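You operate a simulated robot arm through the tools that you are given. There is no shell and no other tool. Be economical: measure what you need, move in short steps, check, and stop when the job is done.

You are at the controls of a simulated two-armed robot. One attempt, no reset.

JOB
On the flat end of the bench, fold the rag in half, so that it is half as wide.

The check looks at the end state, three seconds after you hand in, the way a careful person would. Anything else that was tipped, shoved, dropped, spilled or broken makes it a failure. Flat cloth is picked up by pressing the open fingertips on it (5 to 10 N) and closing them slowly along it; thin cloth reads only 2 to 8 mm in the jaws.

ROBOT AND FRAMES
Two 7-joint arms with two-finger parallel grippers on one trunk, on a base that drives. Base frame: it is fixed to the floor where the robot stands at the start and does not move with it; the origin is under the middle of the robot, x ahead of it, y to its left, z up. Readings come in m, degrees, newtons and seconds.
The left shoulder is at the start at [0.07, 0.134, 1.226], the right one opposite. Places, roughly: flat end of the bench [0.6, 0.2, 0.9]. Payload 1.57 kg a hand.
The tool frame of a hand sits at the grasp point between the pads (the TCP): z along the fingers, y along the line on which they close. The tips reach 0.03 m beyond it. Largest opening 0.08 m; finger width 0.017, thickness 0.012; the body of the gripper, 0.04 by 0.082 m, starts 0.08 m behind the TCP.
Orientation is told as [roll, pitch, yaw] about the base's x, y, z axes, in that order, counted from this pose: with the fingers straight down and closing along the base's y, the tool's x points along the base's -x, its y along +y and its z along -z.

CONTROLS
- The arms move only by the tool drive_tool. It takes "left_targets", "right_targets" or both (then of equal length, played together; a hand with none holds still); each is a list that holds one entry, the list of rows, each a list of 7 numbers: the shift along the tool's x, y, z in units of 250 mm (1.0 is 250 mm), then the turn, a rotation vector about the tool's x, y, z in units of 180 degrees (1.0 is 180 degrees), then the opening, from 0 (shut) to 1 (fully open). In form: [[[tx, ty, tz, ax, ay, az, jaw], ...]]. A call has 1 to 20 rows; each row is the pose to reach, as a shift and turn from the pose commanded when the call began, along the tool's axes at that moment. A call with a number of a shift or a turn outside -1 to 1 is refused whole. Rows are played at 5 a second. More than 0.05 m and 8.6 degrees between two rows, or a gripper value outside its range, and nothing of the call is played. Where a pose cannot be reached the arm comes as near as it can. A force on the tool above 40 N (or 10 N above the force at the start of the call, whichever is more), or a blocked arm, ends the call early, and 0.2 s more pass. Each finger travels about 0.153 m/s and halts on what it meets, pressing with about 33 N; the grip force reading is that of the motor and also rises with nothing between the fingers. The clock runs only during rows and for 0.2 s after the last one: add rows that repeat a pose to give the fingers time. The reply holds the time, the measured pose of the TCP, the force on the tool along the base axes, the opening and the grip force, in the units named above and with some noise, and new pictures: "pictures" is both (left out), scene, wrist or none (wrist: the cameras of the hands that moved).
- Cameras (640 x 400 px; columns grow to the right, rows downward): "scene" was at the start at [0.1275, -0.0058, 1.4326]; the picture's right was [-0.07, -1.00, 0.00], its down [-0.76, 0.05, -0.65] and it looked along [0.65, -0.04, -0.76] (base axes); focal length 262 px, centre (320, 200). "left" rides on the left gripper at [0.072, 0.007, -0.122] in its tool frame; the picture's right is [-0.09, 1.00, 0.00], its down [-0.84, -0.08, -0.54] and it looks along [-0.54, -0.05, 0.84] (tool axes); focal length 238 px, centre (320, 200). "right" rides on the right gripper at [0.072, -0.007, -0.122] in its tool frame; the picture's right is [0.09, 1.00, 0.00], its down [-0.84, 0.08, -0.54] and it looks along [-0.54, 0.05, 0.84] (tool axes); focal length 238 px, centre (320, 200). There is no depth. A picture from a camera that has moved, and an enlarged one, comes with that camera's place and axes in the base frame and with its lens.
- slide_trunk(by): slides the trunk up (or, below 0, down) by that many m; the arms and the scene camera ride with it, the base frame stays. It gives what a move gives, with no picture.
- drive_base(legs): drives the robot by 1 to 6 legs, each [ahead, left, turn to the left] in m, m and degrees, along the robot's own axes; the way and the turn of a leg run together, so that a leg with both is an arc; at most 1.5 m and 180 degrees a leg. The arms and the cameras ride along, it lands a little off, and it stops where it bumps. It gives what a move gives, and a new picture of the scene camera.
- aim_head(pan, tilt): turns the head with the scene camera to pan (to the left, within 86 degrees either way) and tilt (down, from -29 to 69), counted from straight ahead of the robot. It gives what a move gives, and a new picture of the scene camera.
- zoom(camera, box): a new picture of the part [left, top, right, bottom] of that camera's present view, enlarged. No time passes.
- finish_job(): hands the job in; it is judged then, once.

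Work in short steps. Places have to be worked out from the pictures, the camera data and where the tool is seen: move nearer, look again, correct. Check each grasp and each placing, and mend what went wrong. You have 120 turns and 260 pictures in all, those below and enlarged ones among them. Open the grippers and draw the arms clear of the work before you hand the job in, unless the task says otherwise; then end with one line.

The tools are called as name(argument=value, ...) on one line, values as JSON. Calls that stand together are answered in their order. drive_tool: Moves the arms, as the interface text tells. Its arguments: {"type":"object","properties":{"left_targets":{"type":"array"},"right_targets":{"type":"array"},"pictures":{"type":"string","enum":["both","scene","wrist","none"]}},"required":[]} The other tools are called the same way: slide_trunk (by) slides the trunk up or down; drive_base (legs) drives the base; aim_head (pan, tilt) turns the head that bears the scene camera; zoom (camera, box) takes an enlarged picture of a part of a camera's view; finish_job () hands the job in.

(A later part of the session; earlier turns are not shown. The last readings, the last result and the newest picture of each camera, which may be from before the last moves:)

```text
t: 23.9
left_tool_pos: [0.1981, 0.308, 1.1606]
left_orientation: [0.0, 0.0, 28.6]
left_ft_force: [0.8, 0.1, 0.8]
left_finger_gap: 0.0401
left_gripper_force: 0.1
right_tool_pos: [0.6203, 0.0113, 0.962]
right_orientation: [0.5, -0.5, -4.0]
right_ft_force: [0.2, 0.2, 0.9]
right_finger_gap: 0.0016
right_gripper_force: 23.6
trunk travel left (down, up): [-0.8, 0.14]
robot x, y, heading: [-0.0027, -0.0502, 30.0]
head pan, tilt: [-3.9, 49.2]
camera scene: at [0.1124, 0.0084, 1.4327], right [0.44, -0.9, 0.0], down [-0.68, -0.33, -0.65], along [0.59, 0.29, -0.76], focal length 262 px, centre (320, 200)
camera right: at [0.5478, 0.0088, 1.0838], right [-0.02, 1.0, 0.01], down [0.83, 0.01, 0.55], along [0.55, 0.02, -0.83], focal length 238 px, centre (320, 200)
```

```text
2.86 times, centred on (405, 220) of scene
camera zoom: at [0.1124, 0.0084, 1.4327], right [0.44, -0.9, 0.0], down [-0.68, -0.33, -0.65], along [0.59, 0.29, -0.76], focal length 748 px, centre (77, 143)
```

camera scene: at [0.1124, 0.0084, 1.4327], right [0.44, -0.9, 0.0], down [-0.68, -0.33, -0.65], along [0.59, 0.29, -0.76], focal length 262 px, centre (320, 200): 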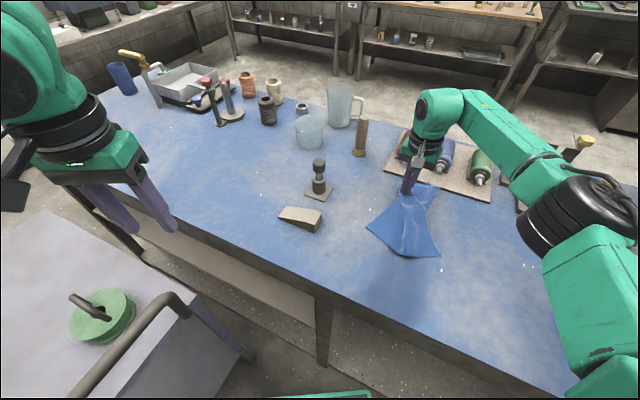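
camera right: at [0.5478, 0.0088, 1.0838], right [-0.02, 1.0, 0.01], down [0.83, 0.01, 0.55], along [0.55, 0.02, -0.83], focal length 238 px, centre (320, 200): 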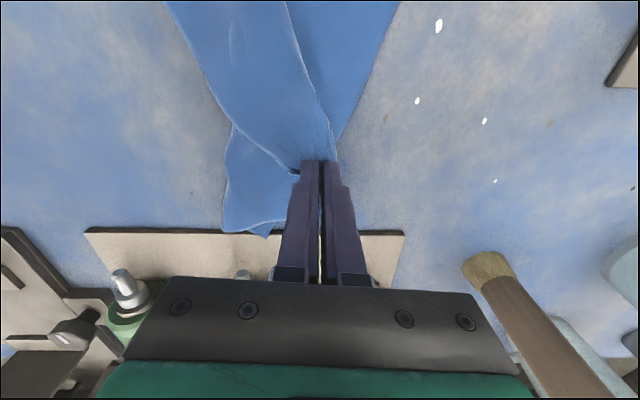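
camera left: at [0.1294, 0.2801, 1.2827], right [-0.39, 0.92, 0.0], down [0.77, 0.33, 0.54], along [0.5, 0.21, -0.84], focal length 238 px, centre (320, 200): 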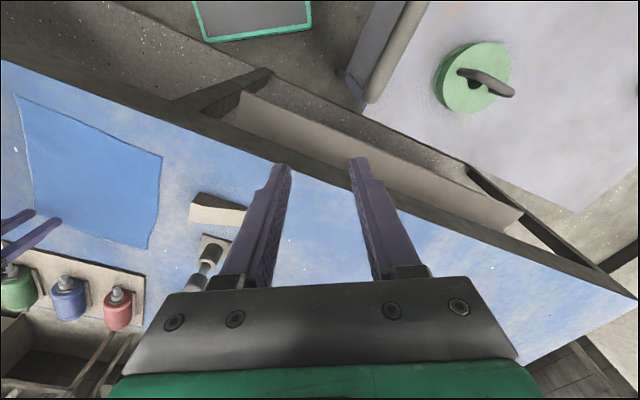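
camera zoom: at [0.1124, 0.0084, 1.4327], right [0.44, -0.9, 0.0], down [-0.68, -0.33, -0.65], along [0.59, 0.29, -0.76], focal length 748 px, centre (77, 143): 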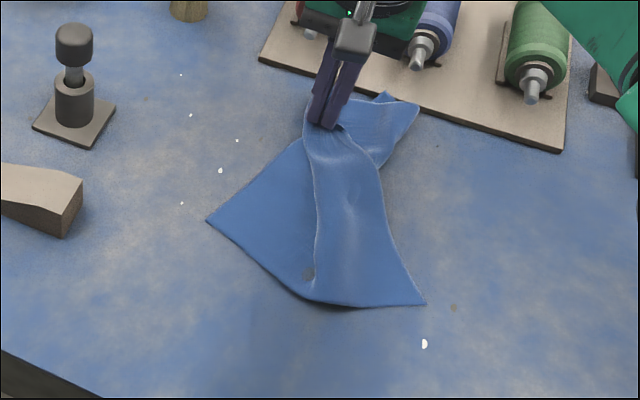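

I release here, rise and inspect the lay.

drive_tool(right_targets=[[[0, 0, 0, 0, 0, 0, 0.1], [0, 0, 0, 0, 0, 0, 0.25], [0, 0, -0.06, 0, 0, 0, 0.3], [0, 0, -0.16, 0, 0, 0, 0.3], [0, -0.05, -0.3, 0, 0, 0, 0.3], [0.1, -0.15, -0.4, 0, 0, 0, 0.3], [0.2, -0.26, -0.5, 0, 0, 0, 0.3], [0.3, -0.38, -0.55, 0, 0, 0, 0.3], [0.4, -0.45, -0.6, 0, 0, 0, 0.3]]])

zoom(camera="scene", box=[350, 165, 450, 265])

zoom(camera="right", box=[300, 20, 560, 240])

```text
t: 25.9
left_tool_pos: [0.1959, 0.3057, 1.1612]
left_orientation: [-0.1, -0.1, 28.6]
left_ft_force: [0.0, 0.8, -0.7]
left_finger_gap: 0.0399
left_gripper_force: 0.0
right_tool_pos: [0.5099, -0.0952, 1.1109]
right_orientation: [0.5, -0.5, -4.0]
right_ft_force: [-0.4, -0.4, -0.2]
right_finger_gap: 0.0242
right_gripper_force: 0.0
trunk travel left (down, up): [-0.8, 0.14]
robot x, y, heading: [0.0003, -0.049, 30.2]
head pan, tilt: [-3.9, 49.2]
camera scene: at [0.1117, 0.0077, 1.4328], right [0.44, -0.9, 0.0], down [-0.68, -0.33, -0.65], along [0.59, 0.29, -0.76], focal length 262 px, centre (320, 200)
camera right: at [0.4362, -0.0978, 1.2328], right [-0.02, 1.0, 0.01], down [0.83, 0.01, 0.55], along [0.55, 0.02, -0.83], focal length 238 px, centre (320, 200)
```

scene: 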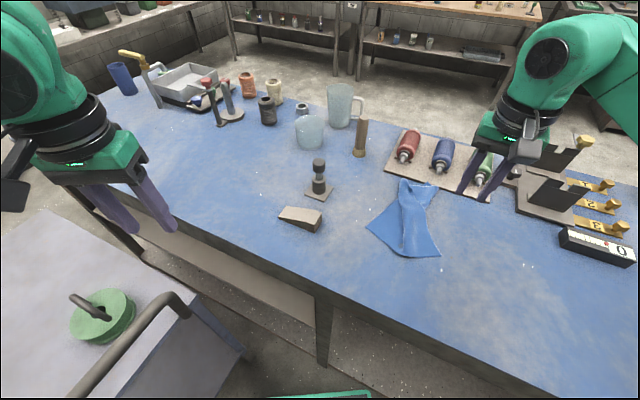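
right: 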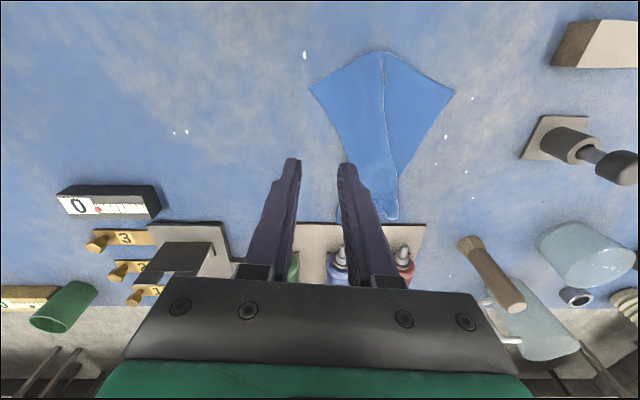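

```text
4.00 times, centred on (400, 215) of scene
camera zoom: at [0.1117, 0.0077, 1.4328], right [0.44, -0.9, 0.0], down [-0.68, -0.33, -0.65], along [0.59, 0.29, -0.76], focal length 1048 px, centre (0, 140)
```

zoom: 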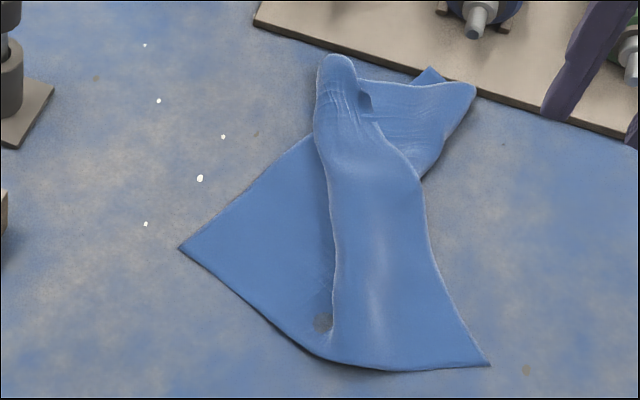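

```text
1.82 times, centred on (430, 130) of right
camera zoom: at [0.4362, -0.0978, 1.2328], right [-0.02, 1.0, 0.01], down [0.83, 0.01, 0.55], along [0.55, 0.02, -0.83], focal length 433 px, centre (120, 327)
```

zoom: 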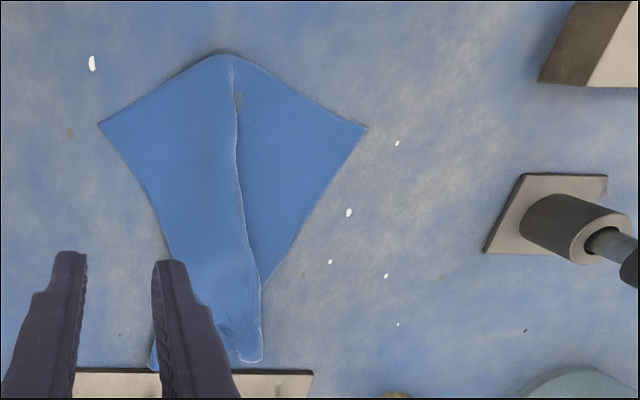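

The rag made another Z-pleat: with one hand, the corner slides across without flipping. A better plan is to pull this corner right and toward me, so the edge AB turns to lie across the robot, then grip both of its ends with two hands and fold cleanly. I go back to the standing corner tip.

drive_tool(right_targets=[[[-0.08, 0.09, 0, 0, 0, 0, 0.6], [-0.16, 0.18, 0.06, 0, 0, 0, 0.6], [-0.24, 0.28, 0.16, 0, 0, 0, 0.6], [-0.32, 0.37, 0.28, 0, 0, 0, 0.6], [-0.43, 0.463, 0.4, 0, 0, 0, 0.6], [-0.43, 0.463, 0.52, 0, 0, 0, 0.6], [-0.43, 0.463, 0.52, 0, 0, 0, 0.6]]])

zoom(camera="scene", box=[370, 160, 440, 220])

```text
t: 27.5
left_tool_pos: [0.1979, 0.3065, 1.1601]
left_orientation: [0.1, 0.1, 28.5]
left_ft_force: [0.5, -0.7, -0.3]
left_finger_gap: 0.0399
left_gripper_force: 0.1
right_tool_pos: [0.6288, 0.0149, 0.9822]
right_orientation: [0.5, -0.6, -4.0]
right_ft_force: [-0.3, 0.4, 0.4]
right_finger_gap: 0.0481
right_gripper_force: 0.1
trunk travel left (down, up): [-0.8, 0.14]
robot x, y, heading: [0.0003, -0.0532, 29.9]
head pan, tilt: [-3.9, 49.2]
camera scene: at [0.1129, 0.0083, 1.4327], right [0.44, -0.9, 0.0], down [-0.68, -0.33, -0.65], along [0.59, 0.29, -0.76], focal length 262 px, centre (320, 200)
camera right: at [0.5551, 0.0115, 1.1038], right [-0.02, 1.0, 0.01], down [0.83, 0.01, 0.55], along [0.55, 0.02, -0.83], focal length 238 px, centre (320, 200)
```

scene: 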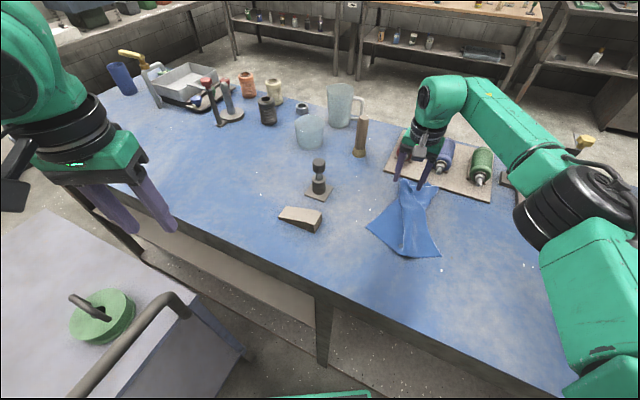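
right: 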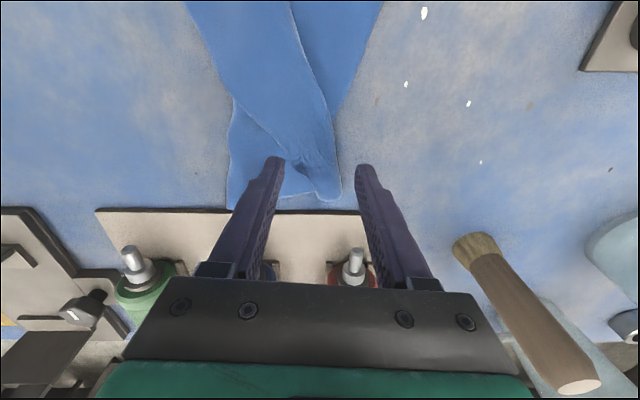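

```text
6.67 times, centred on (405, 190) of scene
camera zoom: at [0.1129, 0.0083, 1.4327], right [0.44, -0.9, 0.0], down [-0.68, -0.33, -0.65], along [0.59, 0.29, -0.76], focal length 1746 px, centre (-247, 267)
```

zoom: 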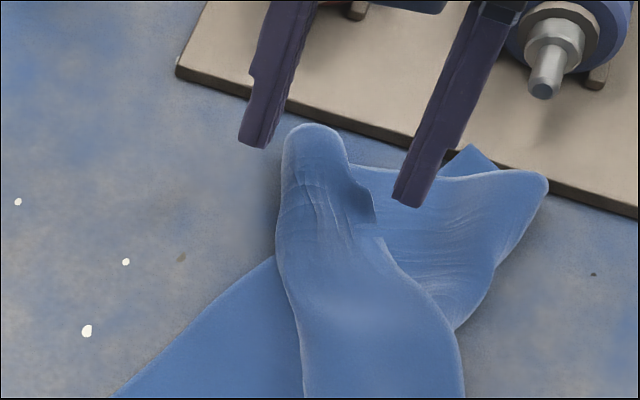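

The jaws straddle the tip. I lower, close and lift.

drive_tool(right_targets=[[[0, 0, 0.05, 0, 0, 0, 0.6], [0, 0, 0.092, 0, 0, 0, 0.55], [0, 0, 0.092, 0, 0, 0, 0.4], [0, 0, 0.092, 0, 0, 0, 0.25], [0, 0, 0.092, 0, 0, 0, 0.1], [0, 0, 0.092, 0, 0, 0, 0], [0, 0, 0.092, 0, 0, 0, 0], [0, -0.02, 0, 0, 0, 0, 0], [0.03, -0.06, -0.12, 0, 0, 0, 0], [0.06, -0.14, -0.24, 0, 0, 0, 0], [0.1, -0.22, -0.32, 0, 0, 0, 0], [0.1, -0.22, -0.32, 0, 0, 0, 0]]], pictures="scene")

zoom(camera="scene", box=[350, 150, 470, 270])

```text
t: 30.1
left_tool_pos: [0.1977, 0.307, 1.1613]
left_orientation: [0.0, 0.0, 28.5]
left_ft_force: [0.3, 0.4, -0.2]
left_finger_gap: 0.0402
left_gripper_force: 0.2
right_tool_pos: [0.5991, -0.039, 1.0621]
right_orientation: [0.5, -0.6, -4.1]
right_ft_force: [0.7, -0.6, 0.7]
right_finger_gap: 0.0019
right_gripper_force: 23.4
trunk travel left (down, up): [-0.8, 0.14]
robot x, y, heading: [0.0, -0.0492, 29.7]
head pan, tilt: [-3.9, 49.2]
camera scene: at [0.1135, 0.0094, 1.4325], right [0.44, -0.9, 0.0], down [-0.68, -0.33, -0.65], along [0.59, 0.29, -0.76], focal length 262 px, centre (320, 200)
```

scene: 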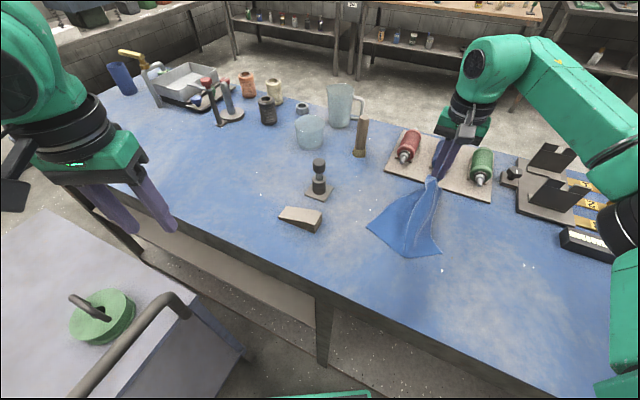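

```text
3.33 times, centred on (410, 210) of scene
camera zoom: at [0.1135, 0.0094, 1.4325], right [0.44, -0.9, 0.0], down [-0.68, -0.33, -0.65], along [0.59, 0.29, -0.76], focal length 873 px, centre (20, 167)
```

zoom: 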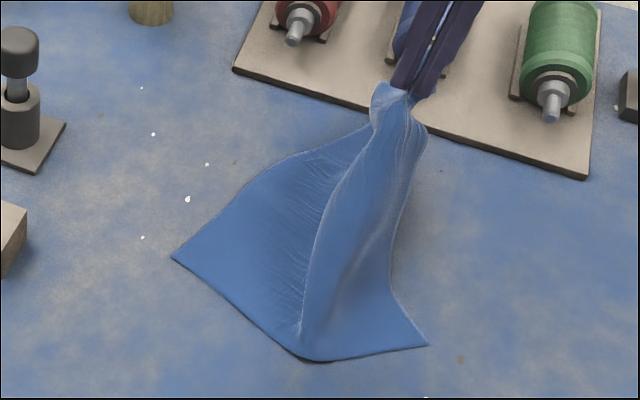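

Held. I drag the corner right and toward me at low height so the rag swings around behind it.

drive_tool(right_targets=[[[0.03, -0.12, 0.05, 0, 0, 0, 0], [0.08, -0.26, 0.1, 0, 0, 0, 0], [0.14, -0.4, 0.15, 0, 0, 0, 0], [0.2, -0.54, 0.2, 0, 0, 0, 0], [0.26, -0.69, 0.22, 0, 0, 0, 0], [0.32, -0.84, 0.24, 0, 0, 0, 0], [0.372, -0.99, 0.24, 0, 0, 0, 0]]], pictures="scene")

```text
t: 31.7
left_tool_pos: [0.1967, 0.3052, 1.1606]
left_orientation: [0.0, -0.1, 28.6]
left_ft_force: [-0.7, -0.7, -0.2]
left_finger_gap: 0.04
left_gripper_force: 0.1
right_tool_pos: [0.488, -0.28, 1.0006]
right_orientation: [0.5, -0.6, -4.0]
right_ft_force: [-0.3, -0.2, 0.1]
right_finger_gap: 0.0019
right_gripper_force: 23.3
trunk travel left (down, up): [-0.8, 0.14]
robot x, y, heading: [-0.0012, -0.0461, 29.9]
head pan, tilt: [-3.9, 49.2]
camera scene: at [0.1115, 0.0079, 1.4328], right [0.44, -0.9, 0.0], down [-0.68, -0.33, -0.65], along [0.59, 0.29, -0.76], focal length 262 px, centre (320, 200)
```

scene: 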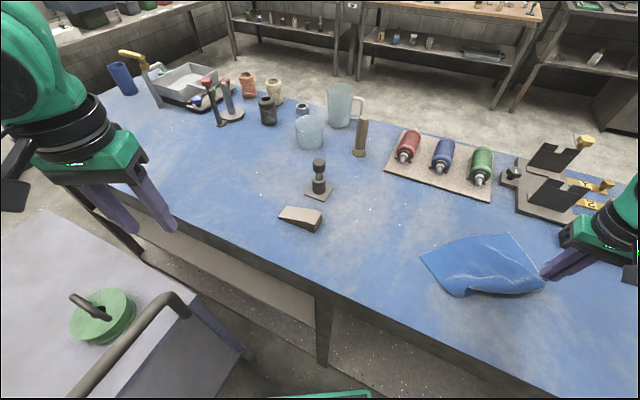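

The rag swung around, with the near side now facing the robot. I zoom to identify the corners.

zoom(camera="scene", box=[400, 220, 560, 310])

```text
4.00 times, centred on (480, 265) of scene
camera zoom: at [0.1115, 0.0079, 1.4328], right [0.44, -0.9, 0.0], down [-0.68, -0.33, -0.65], along [0.59, 0.29, -0.76], focal length 1048 px, centre (-320, -60)
```

zoom: 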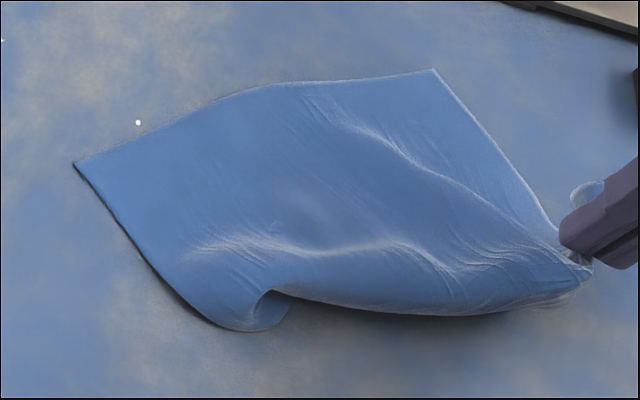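

Corner A is curled under and the edge is slack. I pull B away from A to stretch and unroll that edge.

drive_tool(right_targets=[[[-0.07, -0.1, 0.02, 0, 0, 0, 0], [-0.14, -0.2, 0.06, 0, 0, 0, 0], [-0.2, -0.32, 0.1, 0, 0, 0, 0], [-0.2, -0.32, 0.1, 0, 0, 0, 0]]], pictures="scene")

zoom(camera="scene", box=[400, 220, 560, 310])

```text
t: 32.7
left_tool_pos: [0.197, 0.3071, 1.1602]
left_orientation: [0.0, -0.1, 28.4]
left_ft_force: [-0.3, 0.1, 0.5]
left_finger_gap: 0.0402
left_gripper_force: 0.2
right_tool_pos: [0.5331, -0.3637, 0.9723]
right_orientation: [0.6, -0.5, -4.0]
right_ft_force: [1.2, -0.4, 0.2]
right_finger_gap: 0.0019
right_gripper_force: 23.9
trunk travel left (down, up): [-0.8, 0.14]
robot x, y, heading: [0.0005, -0.0494, 29.7]
head pan, tilt: [-3.9, 49.2]
camera scene: at [0.1129, 0.0089, 1.4326], right [0.44, -0.9, 0.0], down [-0.68, -0.33, -0.65], along [0.59, 0.29, -0.76], focal length 262 px, centre (320, 200)
```

scene: 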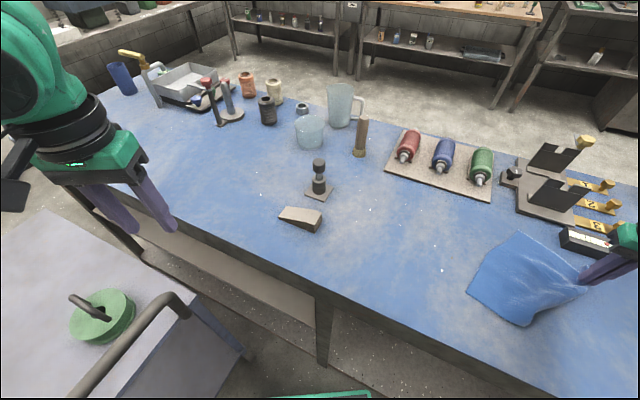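

```text
4.00 times, centred on (480, 265) of scene
camera zoom: at [0.1129, 0.0089, 1.4326], right [0.44, -0.9, 0.0], down [-0.68, -0.33, -0.65], along [0.59, 0.29, -0.76], focal length 1048 px, centre (-320, -60)
```

zoom: 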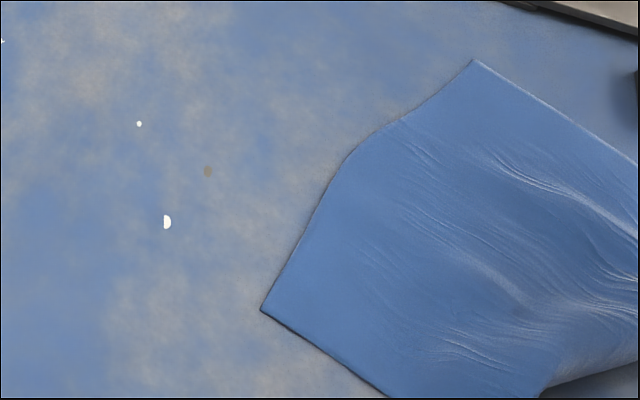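

The scene view is cutting it off, so I pan the head right to see the whole rag.

aim_head(pan=-40, tilt=50)

zoom(camera="scene", box=[200, 180, 400, 340])

```text
t: 33.7
left_tool_pos: [0.1977, 0.307, 1.1603]
left_orientation: [0.1, 0.0, 28.5]
left_ft_force: [-0.1, 0.1, -0.3]
left_finger_gap: 0.0401
left_gripper_force: 0.1
right_tool_pos: [0.532, -0.3621, 0.9738]
right_orientation: [0.5, -0.5, -4.0]
right_ft_force: [0.0, 0.2, 0.5]
right_finger_gap: 0.002
right_gripper_force: 23.6
trunk travel left (down, up): [-0.8, 0.14]
robot x, y, heading: [0.0037, -0.0529, 30.0]
head pan, tilt: [-40.0, 50.0]
camera scene: at [0.1192, -0.0389, 1.4315], right [-0.17, -0.98, 0.0], down [-0.75, 0.13, -0.64], along [0.63, -0.11, -0.77], focal length 262 px, centre (320, 200)
```

scene: 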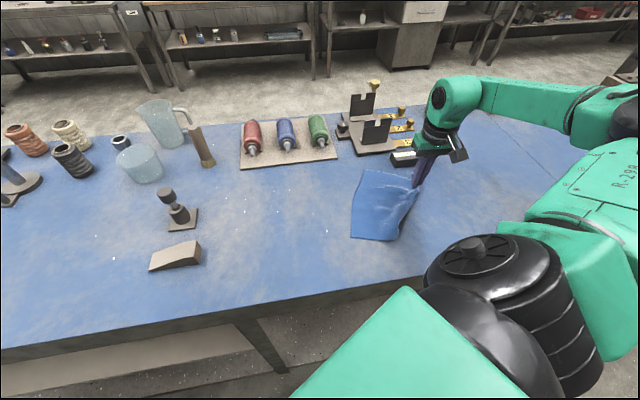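

```text
2.50 times, centred on (300, 260) of scene
camera zoom: at [0.1192, -0.0389, 1.4315], right [-0.17, -0.98, 0.0], down [-0.75, 0.13, -0.64], along [0.63, -0.11, -0.77], focal length 655 px, centre (370, 50)
```

zoom: 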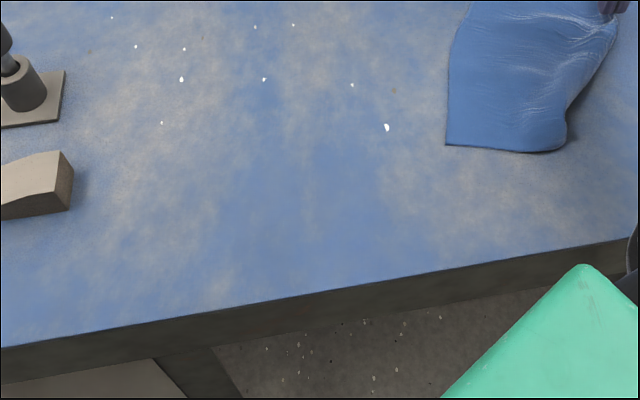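

Corner A is still tucked beneath. I raise B so the tuck unrolls, then lay it back.

drive_tool(right_targets=[[[0, 0, -0.15, 0, 0, 0, 0], [0, 0, -0.32, 0, 0, 0, 0], [0, 0.05, -0.5, 0, 0, 0, 0], [0, 0.1, -0.65, 0, 0, 0, 0], [0, 0.1, -0.65, 0, 0, 0, 0]]])

zoom(camera="scene", box=[320, 120, 460, 260])

```text
t: 34.9
left_tool_pos: [0.1969, 0.3066, 1.1611]
left_orientation: [0.0, 0.0, 28.4]
left_ft_force: [-0.8, -0.4, 0.9]
left_finger_gap: 0.04
left_gripper_force: 0.0
right_tool_pos: [0.5336, -0.3392, 1.1361]
right_orientation: [0.4, -0.4, -4.1]
right_ft_force: [0.5, -0.3, -0.2]
right_finger_gap: 0.002
right_gripper_force: 23.1
trunk travel left (down, up): [-0.8, 0.14]
robot x, y, heading: [0.0016, -0.0471, 30.0]
head pan, tilt: [-40.0, 50.0]
camera scene: at [0.1192, -0.0394, 1.4315], right [-0.17, -0.98, 0.0], down [-0.75, 0.13, -0.64], along [0.63, -0.11, -0.77], focal length 262 px, centre (320, 200)
camera right: at [0.4603, -0.3421, 1.2572], right [-0.02, 1.0, 0.01], down [0.84, 0.01, 0.55], along [0.55, 0.02, -0.84], focal length 238 px, centre (320, 200)
```

scene: 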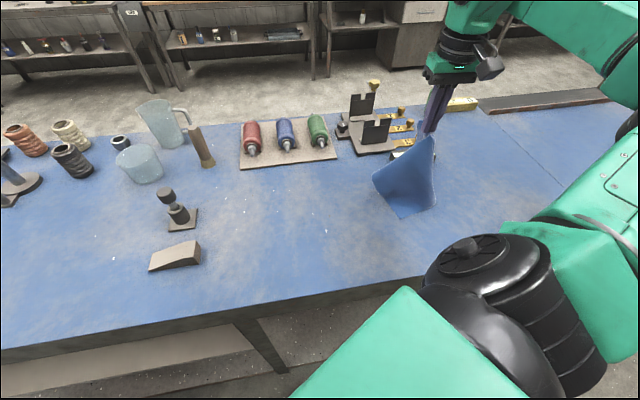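
right: 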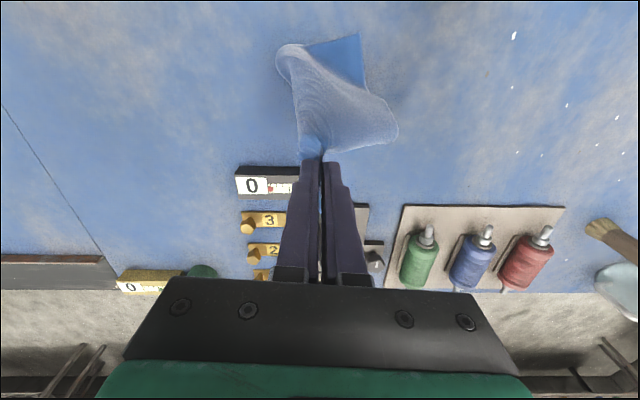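

```text
2.86 times, centred on (390, 190) of scene
camera zoom: at [0.1192, -0.0394, 1.4315], right [-0.17, -0.98, 0.0], down [-0.75, 0.13, -0.64], along [0.63, -0.11, -0.77], focal length 748 px, centre (120, 229)
```

zoom: 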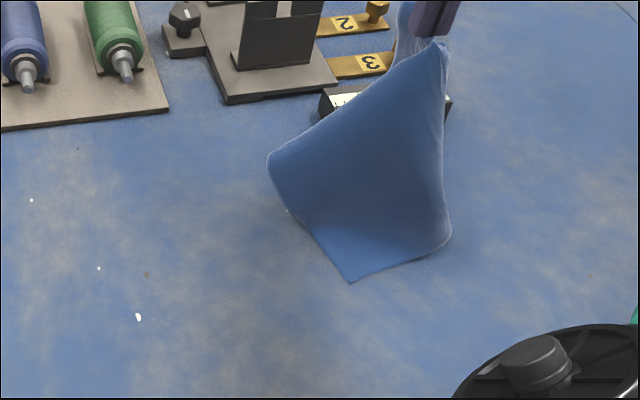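

Lifted, both side corners hang free and I can see edge AB running from the gripper down to A. I'd like the left hand to take A, which means moving the base right. I set B down and release first.

drive_tool(right_targets=[[[-0.02, -0.05, 0.15, 0, 0, 0, 0], [-0.05, -0.1, 0.32, 0, 0, 0, 0], [-0.08, -0.15, 0.5, 0, 0, 0, 0], [-0.08, -0.15, 0.68, 0, 0, 0, 0], [-0.08, -0.15, 0.7, 0, 0, 0, 0.2], [-0.08, -0.15, 0.7, 0, 0, 0, 0.4], [-0.08, -0.15, 0.6, 0, 0, 0, 0.4], [-0.08, -0.15, 0.42, 0, 0, 0, 0.4], [-0.08, -0.15, 0.24, 0, 0, 0, 0.4], [-0.04, -0.1, 0.06, 0, 0, 0, 0.4], [0.04, -0.1, -0.1, 0, 0, 0, 0.4]]], pictures="none")

drive_base(legs=[[0, 0, -30], [0, -0.37, 0]])

```text
t: 37.3
left_tool_pos: [0.1964, 0.3077, 1.1614]
left_orientation: [-0.1, -0.1, 28.5]
left_ft_force: [0.2, 0.4, -0.3]
left_finger_gap: 0.0402
left_gripper_force: 0.1
right_tool_pos: [0.5201, -0.3634, 1.1628]
right_orientation: [0.4, -0.6, -3.9]
right_ft_force: [-0.5, 0.7, 1.1]
right_finger_gap: 0.0318
right_gripper_force: 0.1
right hand out of reach, approached as far as the arm can: row 3, 4, 5, 6, 7, 8, 9
trunk travel left (down, up): [-0.8, 0.14]
robot x, y, heading: [-0.0009, -0.052, 30.0]
head pan, tilt: [-40.0, 50.0]
```

```text
t: 41.2
left_tool_pos: [0.3496, -0.2091, 1.1599]
left_orientation: [-0.1, -0.1, -1.4]
left_ft_force: [-0.2, 0.2, -0.1]
left_finger_gap: 0.0398
left_gripper_force: 0.0
right_tool_pos: [0.2958, -0.9516, 1.1635]
right_orientation: [0.4, -0.5, -33.9]
right_ft_force: [0.0, -0.1, -0.2]
right_finger_gap: 0.0324
right_gripper_force: 0.0
trunk travel left (down, up): [-0.8, 0.14]
robot x, y, heading: [0.0008, -0.4197, 0.3]
head pan, tilt: [-40.0, 50.0]
camera scene: at [0.1089, -0.4697, 1.4316], right [-0.64, -0.77, 0.0], down [-0.59, 0.49, -0.64], along [0.49, -0.41, -0.77], focal length 262 px, centre (320, 200)
```

scene: 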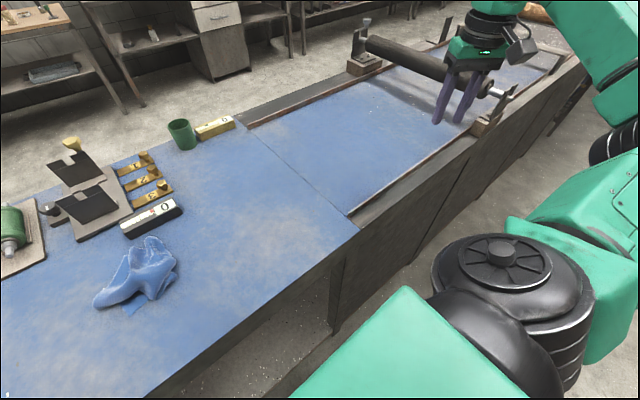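

The rag dropped and crumpled because the reach ran out. I look at it straight on.

aim_head(pan=5, tilt=50)

zoom(camera="scene", box=[240, 150, 380, 280])

```text
t: 42.3
left_tool_pos: [0.349, -0.2104, 1.161]
left_orientation: [-0.1, 0.0, -1.4]
left_ft_force: [-0.8, -0.5, -1.1]
left_finger_gap: 0.0403
left_gripper_force: 0.1
right_tool_pos: [0.2964, -0.9522, 1.1619]
right_orientation: [0.5, -0.6, -34.1]
right_ft_force: [0.2, -1.0, 1.0]
right_finger_gap: 0.0318
right_gripper_force: 0.1
trunk travel left (down, up): [-0.8, 0.14]
robot x, y, heading: [0.001, -0.4212, -0.1]
head pan, tilt: [5.0, 50.0]
camera scene: at [0.1266, -0.4151, 1.4316], right [0.09, -1.0, 0.0], down [-0.76, -0.07, -0.64], along [0.64, 0.06, -0.77], focal length 262 px, centre (320, 200)
```

scene: 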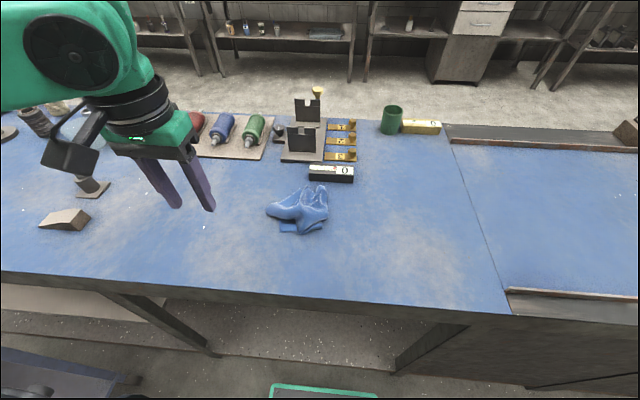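

```text
3.08 times, centred on (310, 215) of scene
camera zoom: at [0.1266, -0.4151, 1.4316], right [0.09, -1.0, 0.0], down [-0.76, -0.07, -0.64], along [0.64, 0.06, -0.77], focal length 806 px, centre (351, 154)
```

zoom: 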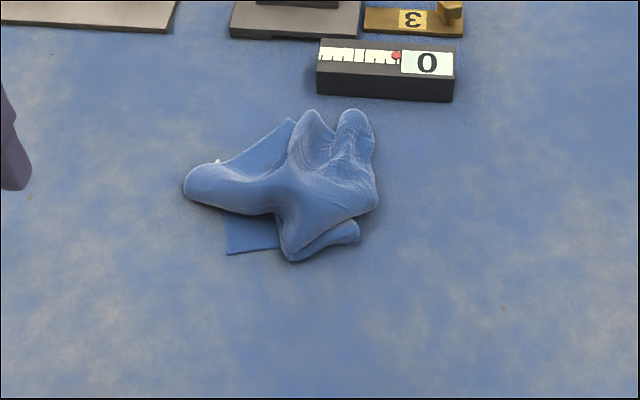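

The rag is a heap at about (0.52, -0.33), with corner B standing up as a tube at (0.56, -0.37). I bring the right hand back from the side, turning it straight on the way.

drive_tool(right_targets=[[[0.03, 0.16, 0, 0, 0, -0.03, 0.5], [0.06, 0.33, 0, 0, 0, -0.06, 0.5], [0.09, 0.5, 0, 0, 0, -0.09, 0.5], [0.12, 0.67, 0, 0, 0, -0.12, 0.5], [0.15, 0.84, 0, 0, 0, -0.15, 0.5], [0.18, 1.0, 0, 0, 0, -0.178, 0.5]]], pictures="none")

```text
t: 43.7
left_tool_pos: [0.3513, -0.2111, 1.159]
left_orientation: [-0.1, 0.0, -1.4]
left_ft_force: [0.4, 0.2, -0.3]
left_finger_gap: 0.0399
left_gripper_force: 0.1
right_tool_pos: [0.4007, -0.7184, 1.1646]
right_orientation: [0.1, -0.6, -1.9]
right_ft_force: [0.4, -0.1, -0.3]
right_finger_gap: 0.0396
right_gripper_force: 0.1
trunk travel left (down, up): [-0.8, 0.14]
robot x, y, heading: [0.0021, -0.4247, 0.0]
head pan, tilt: [5.0, 50.0]
```

Turning the base left by 8° keeps B on the right hand's side and the near-left corner on the left hand's side.

drive_base(legs=[[0, 0, 8]])

```text
t: 44.7
left_tool_pos: [0.3162, -0.166, 1.1618]
left_orientation: [0.1, 0.1, 6.6]
left_ft_force: [0.0, -0.3, -0.6]
left_finger_gap: 0.0399
left_gripper_force: 0.1
right_tool_pos: [0.4364, -0.6639, 1.1643]
right_orientation: [0.3, -0.7, 6.1]
right_ft_force: [0.1, 0.2, 0.4]
right_finger_gap: 0.0399
right_gripper_force: 0.1
trunk travel left (down, up): [-0.8, 0.14]
robot x, y, heading: [0.0004, -0.423, 8.1]
head pan, tilt: [5.0, 50.0]
camera scene: at [0.1246, -0.3995, 1.4316], right [0.23, -0.97, 0.0], down [-0.75, -0.17, -0.64], along [0.63, 0.15, -0.77], focal length 262 px, centre (320, 200)
```

scene: 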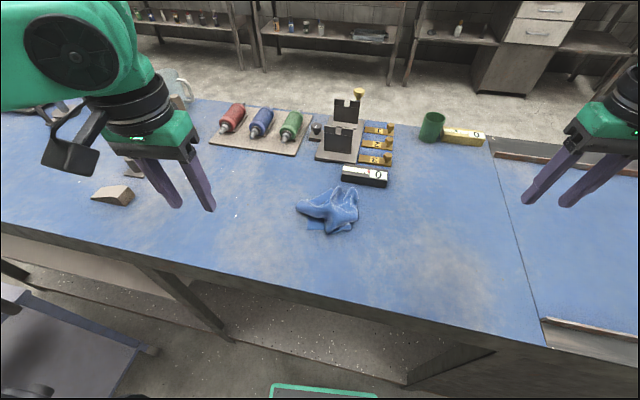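

drive_tool(right_targets=[[[-0.08, 0.16, 0, 0, 0, 0, 0.5], [-0.16, 0.32, 0.0, 0, 0, 0, 0.5], [-0.24, 0.48, 0.05, 0, 0, 0, 0.5], [-0.32, 0.64, 0.15, 0, 0, 0, 0.5], [-0.4, 0.8, 0.22, 0, 0, 0, 0.5], [-0.48, 0.95, 0.28, 0, 0, 0, 0.5], [-0.53, 0.95, 0.32, 0, 0, 0, 0.5]]])

zoom(camera="right", box=[240, 40, 480, 220])

```text
refused: row 4 steps farther than a row can; nothing moved
```

```text
2.22 times, centred on (360, 130) of right
camera zoom: at [0.3642, -0.6788, 1.2852], right [-0.2, 0.98, 0.0], down [0.82, 0.16, 0.55], along [0.54, 0.11, -0.83], focal length 530 px, centre (231, 356)
```

zoom: 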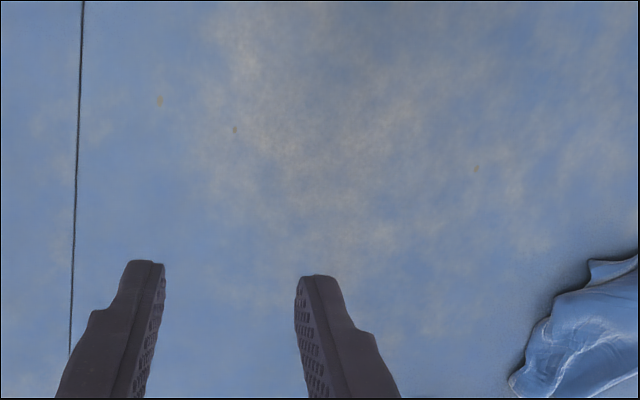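

Sending it again with shorter steps.

drive_tool(right_targets=[[[-0.07, 0.14, 0, 0, 0, 0, 0.5], [-0.14, 0.28, 0.03, 0, 0, 0, 0.5], [-0.21, 0.42, 0.08, 0, 0, 0, 0.5], [-0.28, 0.56, 0.13, 0, 0, 0, 0.5], [-0.35, 0.7, 0.18, 0, 0, 0, 0.5], [-0.42, 0.84, 0.23, 0, 0, 0, 0.5], [-0.48, 0.95, 0.28, 0, 0, 0, 0.5], [-0.53, 0.95, 0.32, 0, 0, 0, 0.5]]])

zoom(camera="right", box=[240, 40, 480, 220])

zoom(camera="scene", box=[270, 150, 410, 260])

```text
t: 46.5
left_tool_pos: [0.3176, -0.1643, 1.1594]
left_orientation: [0.0, 0.1, 6.7]
left_ft_force: [0.0, 0.3, 0.3]
left_finger_gap: 0.0401
left_gripper_force: 0.0
right_tool_pos: [0.5013, -0.4662, 1.0877]
right_orientation: [0.2, -0.7, 6.0]
right_ft_force: [0.0, -0.4, 0.3]
right_finger_gap: 0.0399
right_gripper_force: 0.0
right hand out of reach, approached as far as the arm can: row 6, 7, 8
trunk travel left (down, up): [-0.8, 0.14]
robot x, y, heading: [0.0017, -0.4209, 8.1]
head pan, tilt: [5.0, 50.0]
camera scene: at [0.1258, -0.3976, 1.4314], right [0.23, -0.97, 0.0], down [-0.75, -0.17, -0.64], along [0.63, 0.15, -0.77], focal length 262 px, centre (320, 200)
camera right: at [0.4288, -0.4814, 1.2091], right [-0.2, 0.98, 0.0], down [0.82, 0.16, 0.55], along [0.54, 0.11, -0.83], focal length 238 px, centre (320, 200)
```

scene: 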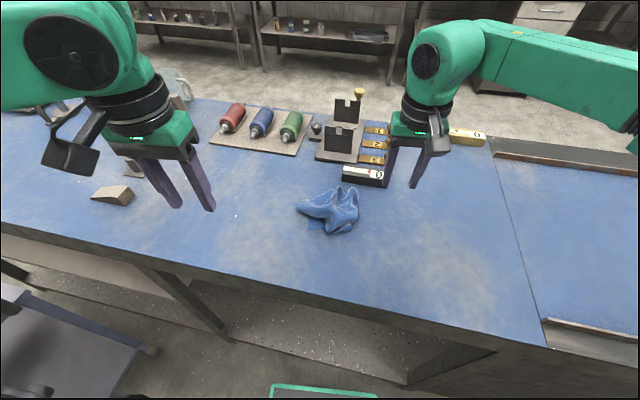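
right: 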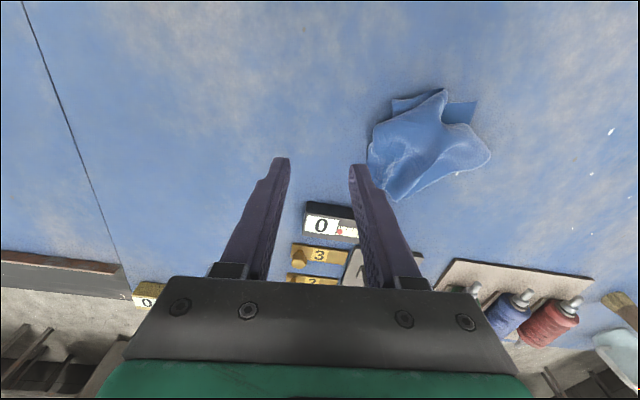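

```text
2.22 times, centred on (360, 130) of right
camera zoom: at [0.4288, -0.4814, 1.2091], right [-0.2, 0.98, 0.0], down [0.82, 0.16, 0.55], along [0.54, 0.11, -0.83], focal length 530 px, centre (231, 356)
```

zoom: 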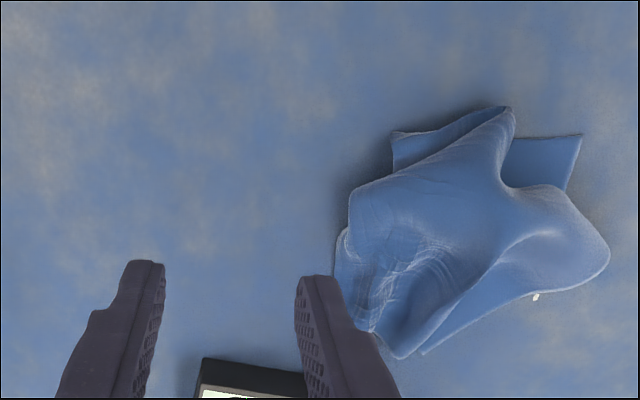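

```text
3.64 times, centred on (340, 205) of scene
camera zoom: at [0.1258, -0.3976, 1.4314], right [0.23, -0.97, 0.0], down [-0.75, -0.17, -0.64], along [0.63, 0.15, -0.77], focal length 952 px, centre (247, 182)
```

zoom: 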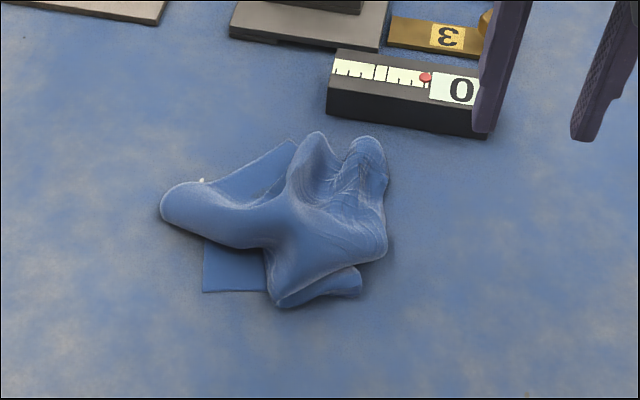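

The right hand cannot come within about 13° of the midline. I turn the base 20° further left so the heap lies on its side.

drive_base(legs=[[0, 0, 20]])

zoom(camera="right", box=[200, 20, 480, 220])

```text
t: 48.0
left_tool_pos: [0.2104, -0.073, 1.1603]
left_orientation: [0.0, 0.0, 26.6]
left_ft_force: [-0.5, -0.6, -0.2]
left_finger_gap: 0.0399
left_gripper_force: 0.0
right_tool_pos: [0.4853, -0.2932, 1.0889]
right_orientation: [0.2, -0.8, 26.1]
right_ft_force: [0.8, 0.9, -0.7]
right_finger_gap: 0.0398
right_gripper_force: 0.0
trunk travel left (down, up): [-0.8, 0.14]
robot x, y, heading: [0.0003, -0.4189, 28.1]
head pan, tilt: [5.0, 50.0]
camera scene: at [0.109, -0.3573, 1.4315], right [0.55, -0.84, 0.0], down [-0.64, -0.42, -0.64], along [0.54, 0.35, -0.77], focal length 262 px, centre (320, 200)
```

scene: 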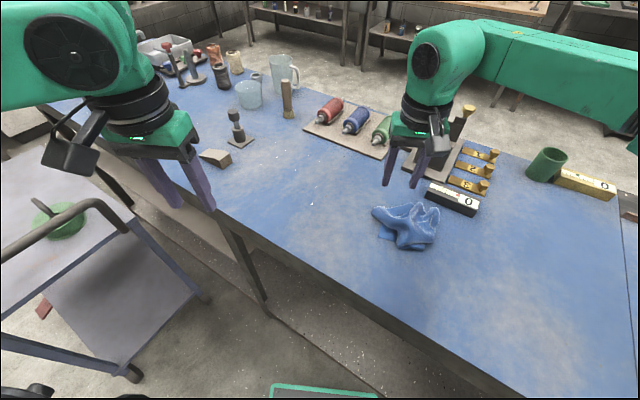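

```text
2.00 times, centred on (340, 120) of right
camera zoom: at [0.4228, -0.3324, 1.2096], right [-0.52, 0.85, 0.0], down [0.71, 0.43, 0.55], along [0.47, 0.29, -0.83], focal length 477 px, centre (280, 360)
```

zoom: 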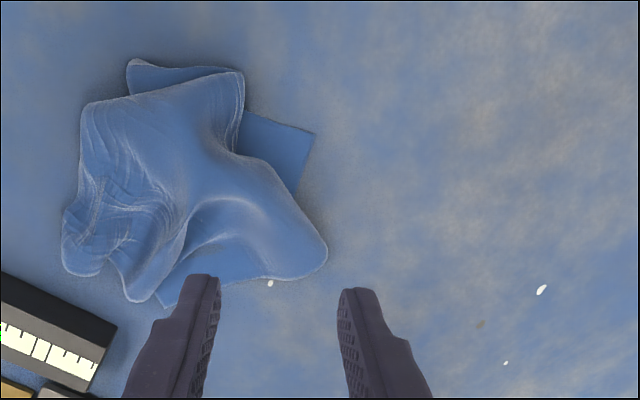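

Now the heap is clear: B's tube is the lobe at (0.567, -0.375). I go above it with a 3 cm opening.

drive_tool(right_targets=[[[-0.04, -0.11, 0, 0, 0, 0, 0.4], [-0.08, -0.22, 0, 0, 0, 0, 0.4], [-0.12, -0.33, 0.1, 0, 0, 0, 0.4], [-0.148, -0.424, 0.2, 0, 0, 0, 0.4], [-0.148, -0.424, 0.36, 0, 0, 0, 0.4], [-0.148, -0.424, 0.36, 0, 0, 0, 0.4]]], pictures="wrist")

zoom(camera="right", box=[220, 40, 460, 220])

```text
t: 49.4
left_tool_pos: [0.2082, -0.0714, 1.1604]
left_orientation: [0.0, 0.0, 26.6]
left_ft_force: [-0.1, 0.1, -0.4]
left_finger_gap: 0.0399
left_gripper_force: 0.1
right_tool_pos: [0.5658, -0.3707, 0.9986]
right_orientation: [0.1, -0.8, 26.1]
right_ft_force: [-1.1, 0.4, 0.4]
right_finger_gap: 0.0318
right_gripper_force: 0.1
trunk travel left (down, up): [-0.8, 0.14]
robot x, y, heading: [0.0015, -0.4241, 28.1]
head pan, tilt: [5.0, 50.0]
camera right: at [0.5035, -0.4096, 1.12], right [-0.52, 0.85, 0.0], down [0.71, 0.43, 0.55], along [0.47, 0.29, -0.83], focal length 238 px, centre (320, 200)
```

right: 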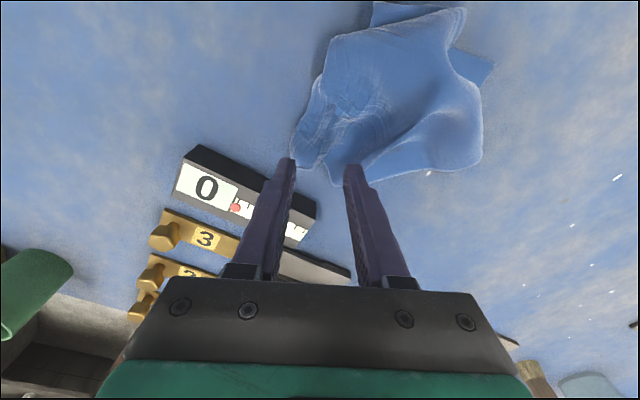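

```text
2.22 times, centred on (340, 130) of right
camera zoom: at [0.5035, -0.4096, 1.12], right [-0.52, 0.85, 0.0], down [0.71, 0.43, 0.55], along [0.47, 0.29, -0.83], focal length 530 px, centre (276, 356)
```

zoom: 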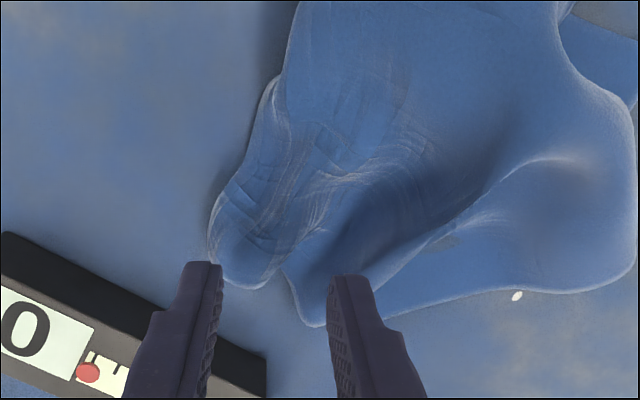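

B's lobe is slightly left and back of the jaws. I correct, lower, close and lift a little.

drive_tool(right_targets=[[[0.044, -0.036, 0.0, 0, 0, 0, 0.4], [0.044, -0.036, 0.08, 0, 0, 0, 0.4], [0.044, -0.036, 0.15, 0, 0, 0, 0.4], [0.044, -0.036, 0.15, 0, 0, 0, 0.25], [0.044, -0.036, 0.15, 0, 0, 0, 0.1], [0.044, -0.036, 0.15, 0, 0, 0, 0], [0.044, -0.036, 0.15, 0, 0, 0, 0], [0.044, -0.036, 0.0, 0, 0, 0, 0], [0.044, -0.036, -0.15, 0, 0, 0, 0], [0.044, -0.036, -0.3, 0, 0, 0, 0], [0.044, -0.036, -0.45, 0, 0, 0, 0]]])

zoom(camera="scene", box=[340, 130, 500, 270])

```text
t: 51.8
left_tool_pos: [0.2069, -0.0712, 1.1609]
left_orientation: [0.0, 0.0, 26.6]
left_ft_force: [0.2, 0.6, -0.2]
left_finger_gap: 0.0402
left_gripper_force: 0.1
right_tool_pos: [0.5575, -0.3853, 1.1111]
right_orientation: [0.1, -0.8, 26.3]
right_ft_force: [-0.2, -0.7, 0.6]
right_finger_gap: 0.0022
right_gripper_force: 23.7
trunk travel left (down, up): [-0.8, 0.14]
robot x, y, heading: [0.0026, -0.4181, 28.4]
head pan, tilt: [5.0, 50.0]
camera scene: at [0.1074, -0.3565, 1.4316], right [0.55, -0.84, 0.0], down [-0.64, -0.42, -0.64], along [0.54, 0.35, -0.77], focal length 262 px, centre (320, 200)
camera right: at [0.4947, -0.4248, 1.2323], right [-0.52, 0.85, 0.0], down [0.71, 0.43, 0.55], along [0.47, 0.29, -0.83], focal length 238 px, centre (320, 200)
```

scene: 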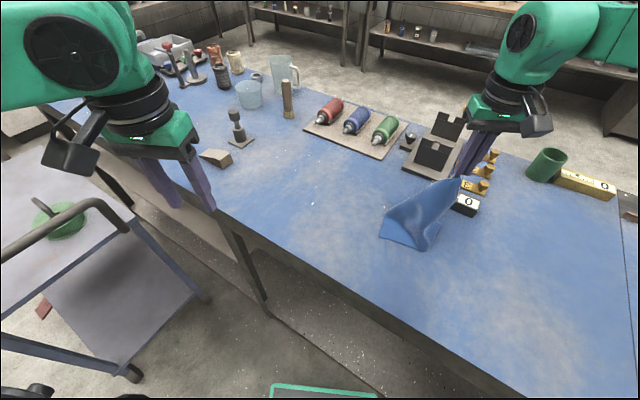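
right: 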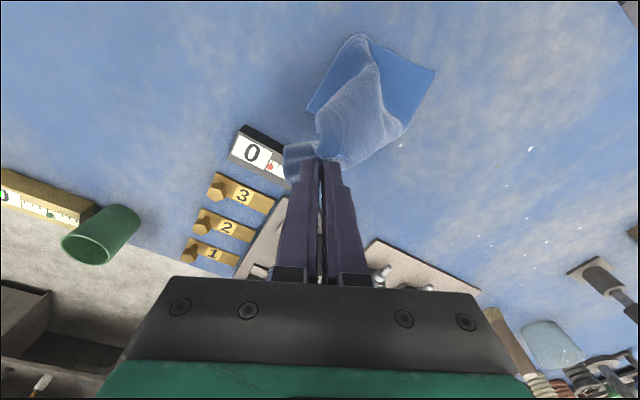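

```text
2.86 times, centred on (420, 200) of scene
camera zoom: at [0.1074, -0.3565, 1.4316], right [0.55, -0.84, 0.0], down [-0.64, -0.42, -0.64], along [0.54, 0.35, -0.77], focal length 748 px, centre (34, 200)
```

zoom: 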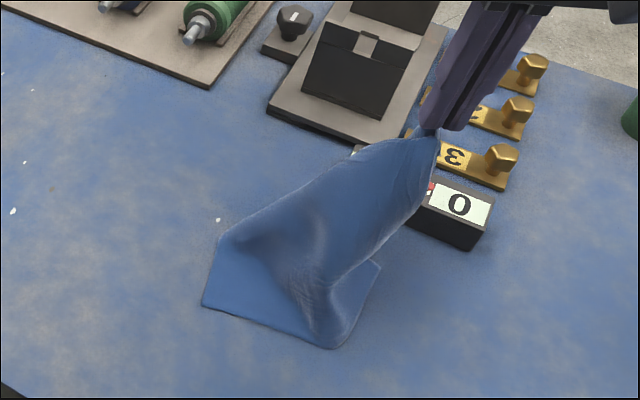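

B is held, with NL near (0.45, -0.30) and A on the table near (0.56, -0.40). I swing B over toward the open right-front area so the rag lays out, other face up, behind it.

drive_tool(right_targets=[[[0.12, -0.055, 0, 0, 0, 0, 0], [0.24, -0.11, 0.02, 0, 0, 0, 0], [0.36, -0.17, 0.06, 0, 0, 0, 0], [0.48, -0.23, 0.13, 0, 0, 0, 0], [0.6, -0.29, 0.24, 0, 0, 0, 0], [0.7, -0.34, 0.38, 0, 0, 0, 0], [0.8, -0.387, 0.5, 0, 0, 0, 0], [0.8, -0.387, 0.56, 0, 0, 0, 0]]])

zoom(camera="scene", box=[350, 150, 550, 330])

```text
t: 53.6
left_tool_pos: [0.21, -0.0717, 1.1602]
left_orientation: [0.0, 0.0, 26.7]
left_ft_force: [-0.1, 0.4, -0.7]
left_finger_gap: 0.0403
left_gripper_force: 0.1
right_tool_pos: [0.4237, -0.5598, 0.9673]
right_orientation: [0.2, -0.8, 26.2]
right_ft_force: [0.3, -0.3, 0.2]
right_finger_gap: 0.0024
right_gripper_force: 23.8
trunk travel left (down, up): [-0.8, 0.14]
robot x, y, heading: [0.0014, -0.4228, 28.0]
head pan, tilt: [5.0, 50.0]
camera scene: at [0.1093, -0.3569, 1.4315], right [0.55, -0.84, 0.0], down [-0.64, -0.42, -0.64], along [0.54, 0.35, -0.77], focal length 262 px, centre (320, 200)
camera right: at [0.361, -0.5974, 1.0885], right [-0.52, 0.85, 0.0], down [0.71, 0.43, 0.55], along [0.47, 0.29, -0.83], focal length 238 px, centre (320, 200)
```

scene: 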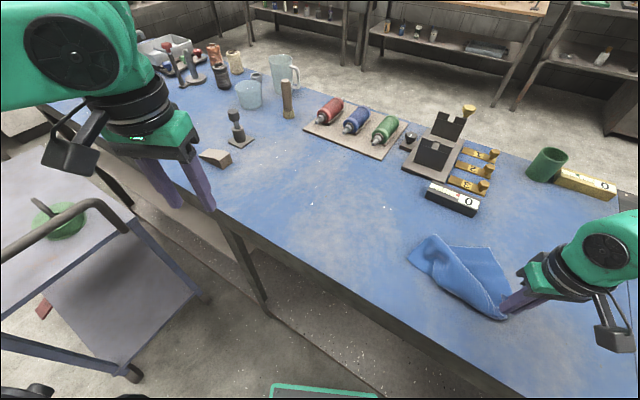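
right: 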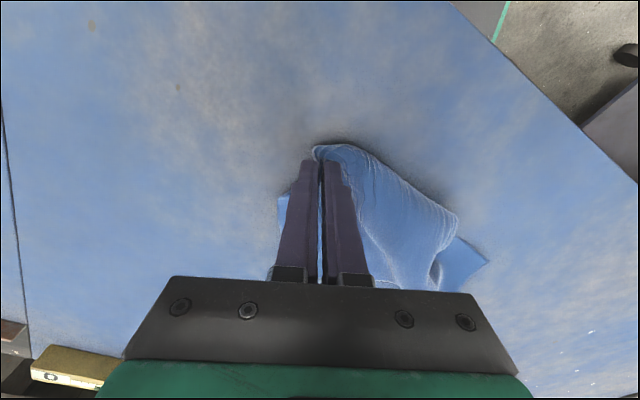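

```text
2.22 times, centred on (450, 240) of scene
camera zoom: at [0.1093, -0.3569, 1.4315], right [0.55, -0.84, 0.0], down [-0.64, -0.42, -0.64], along [0.54, 0.35, -0.77], focal length 582 px, centre (31, 111)
```

zoom: 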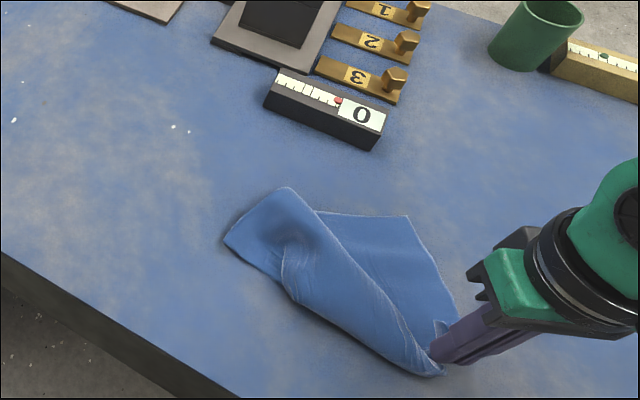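

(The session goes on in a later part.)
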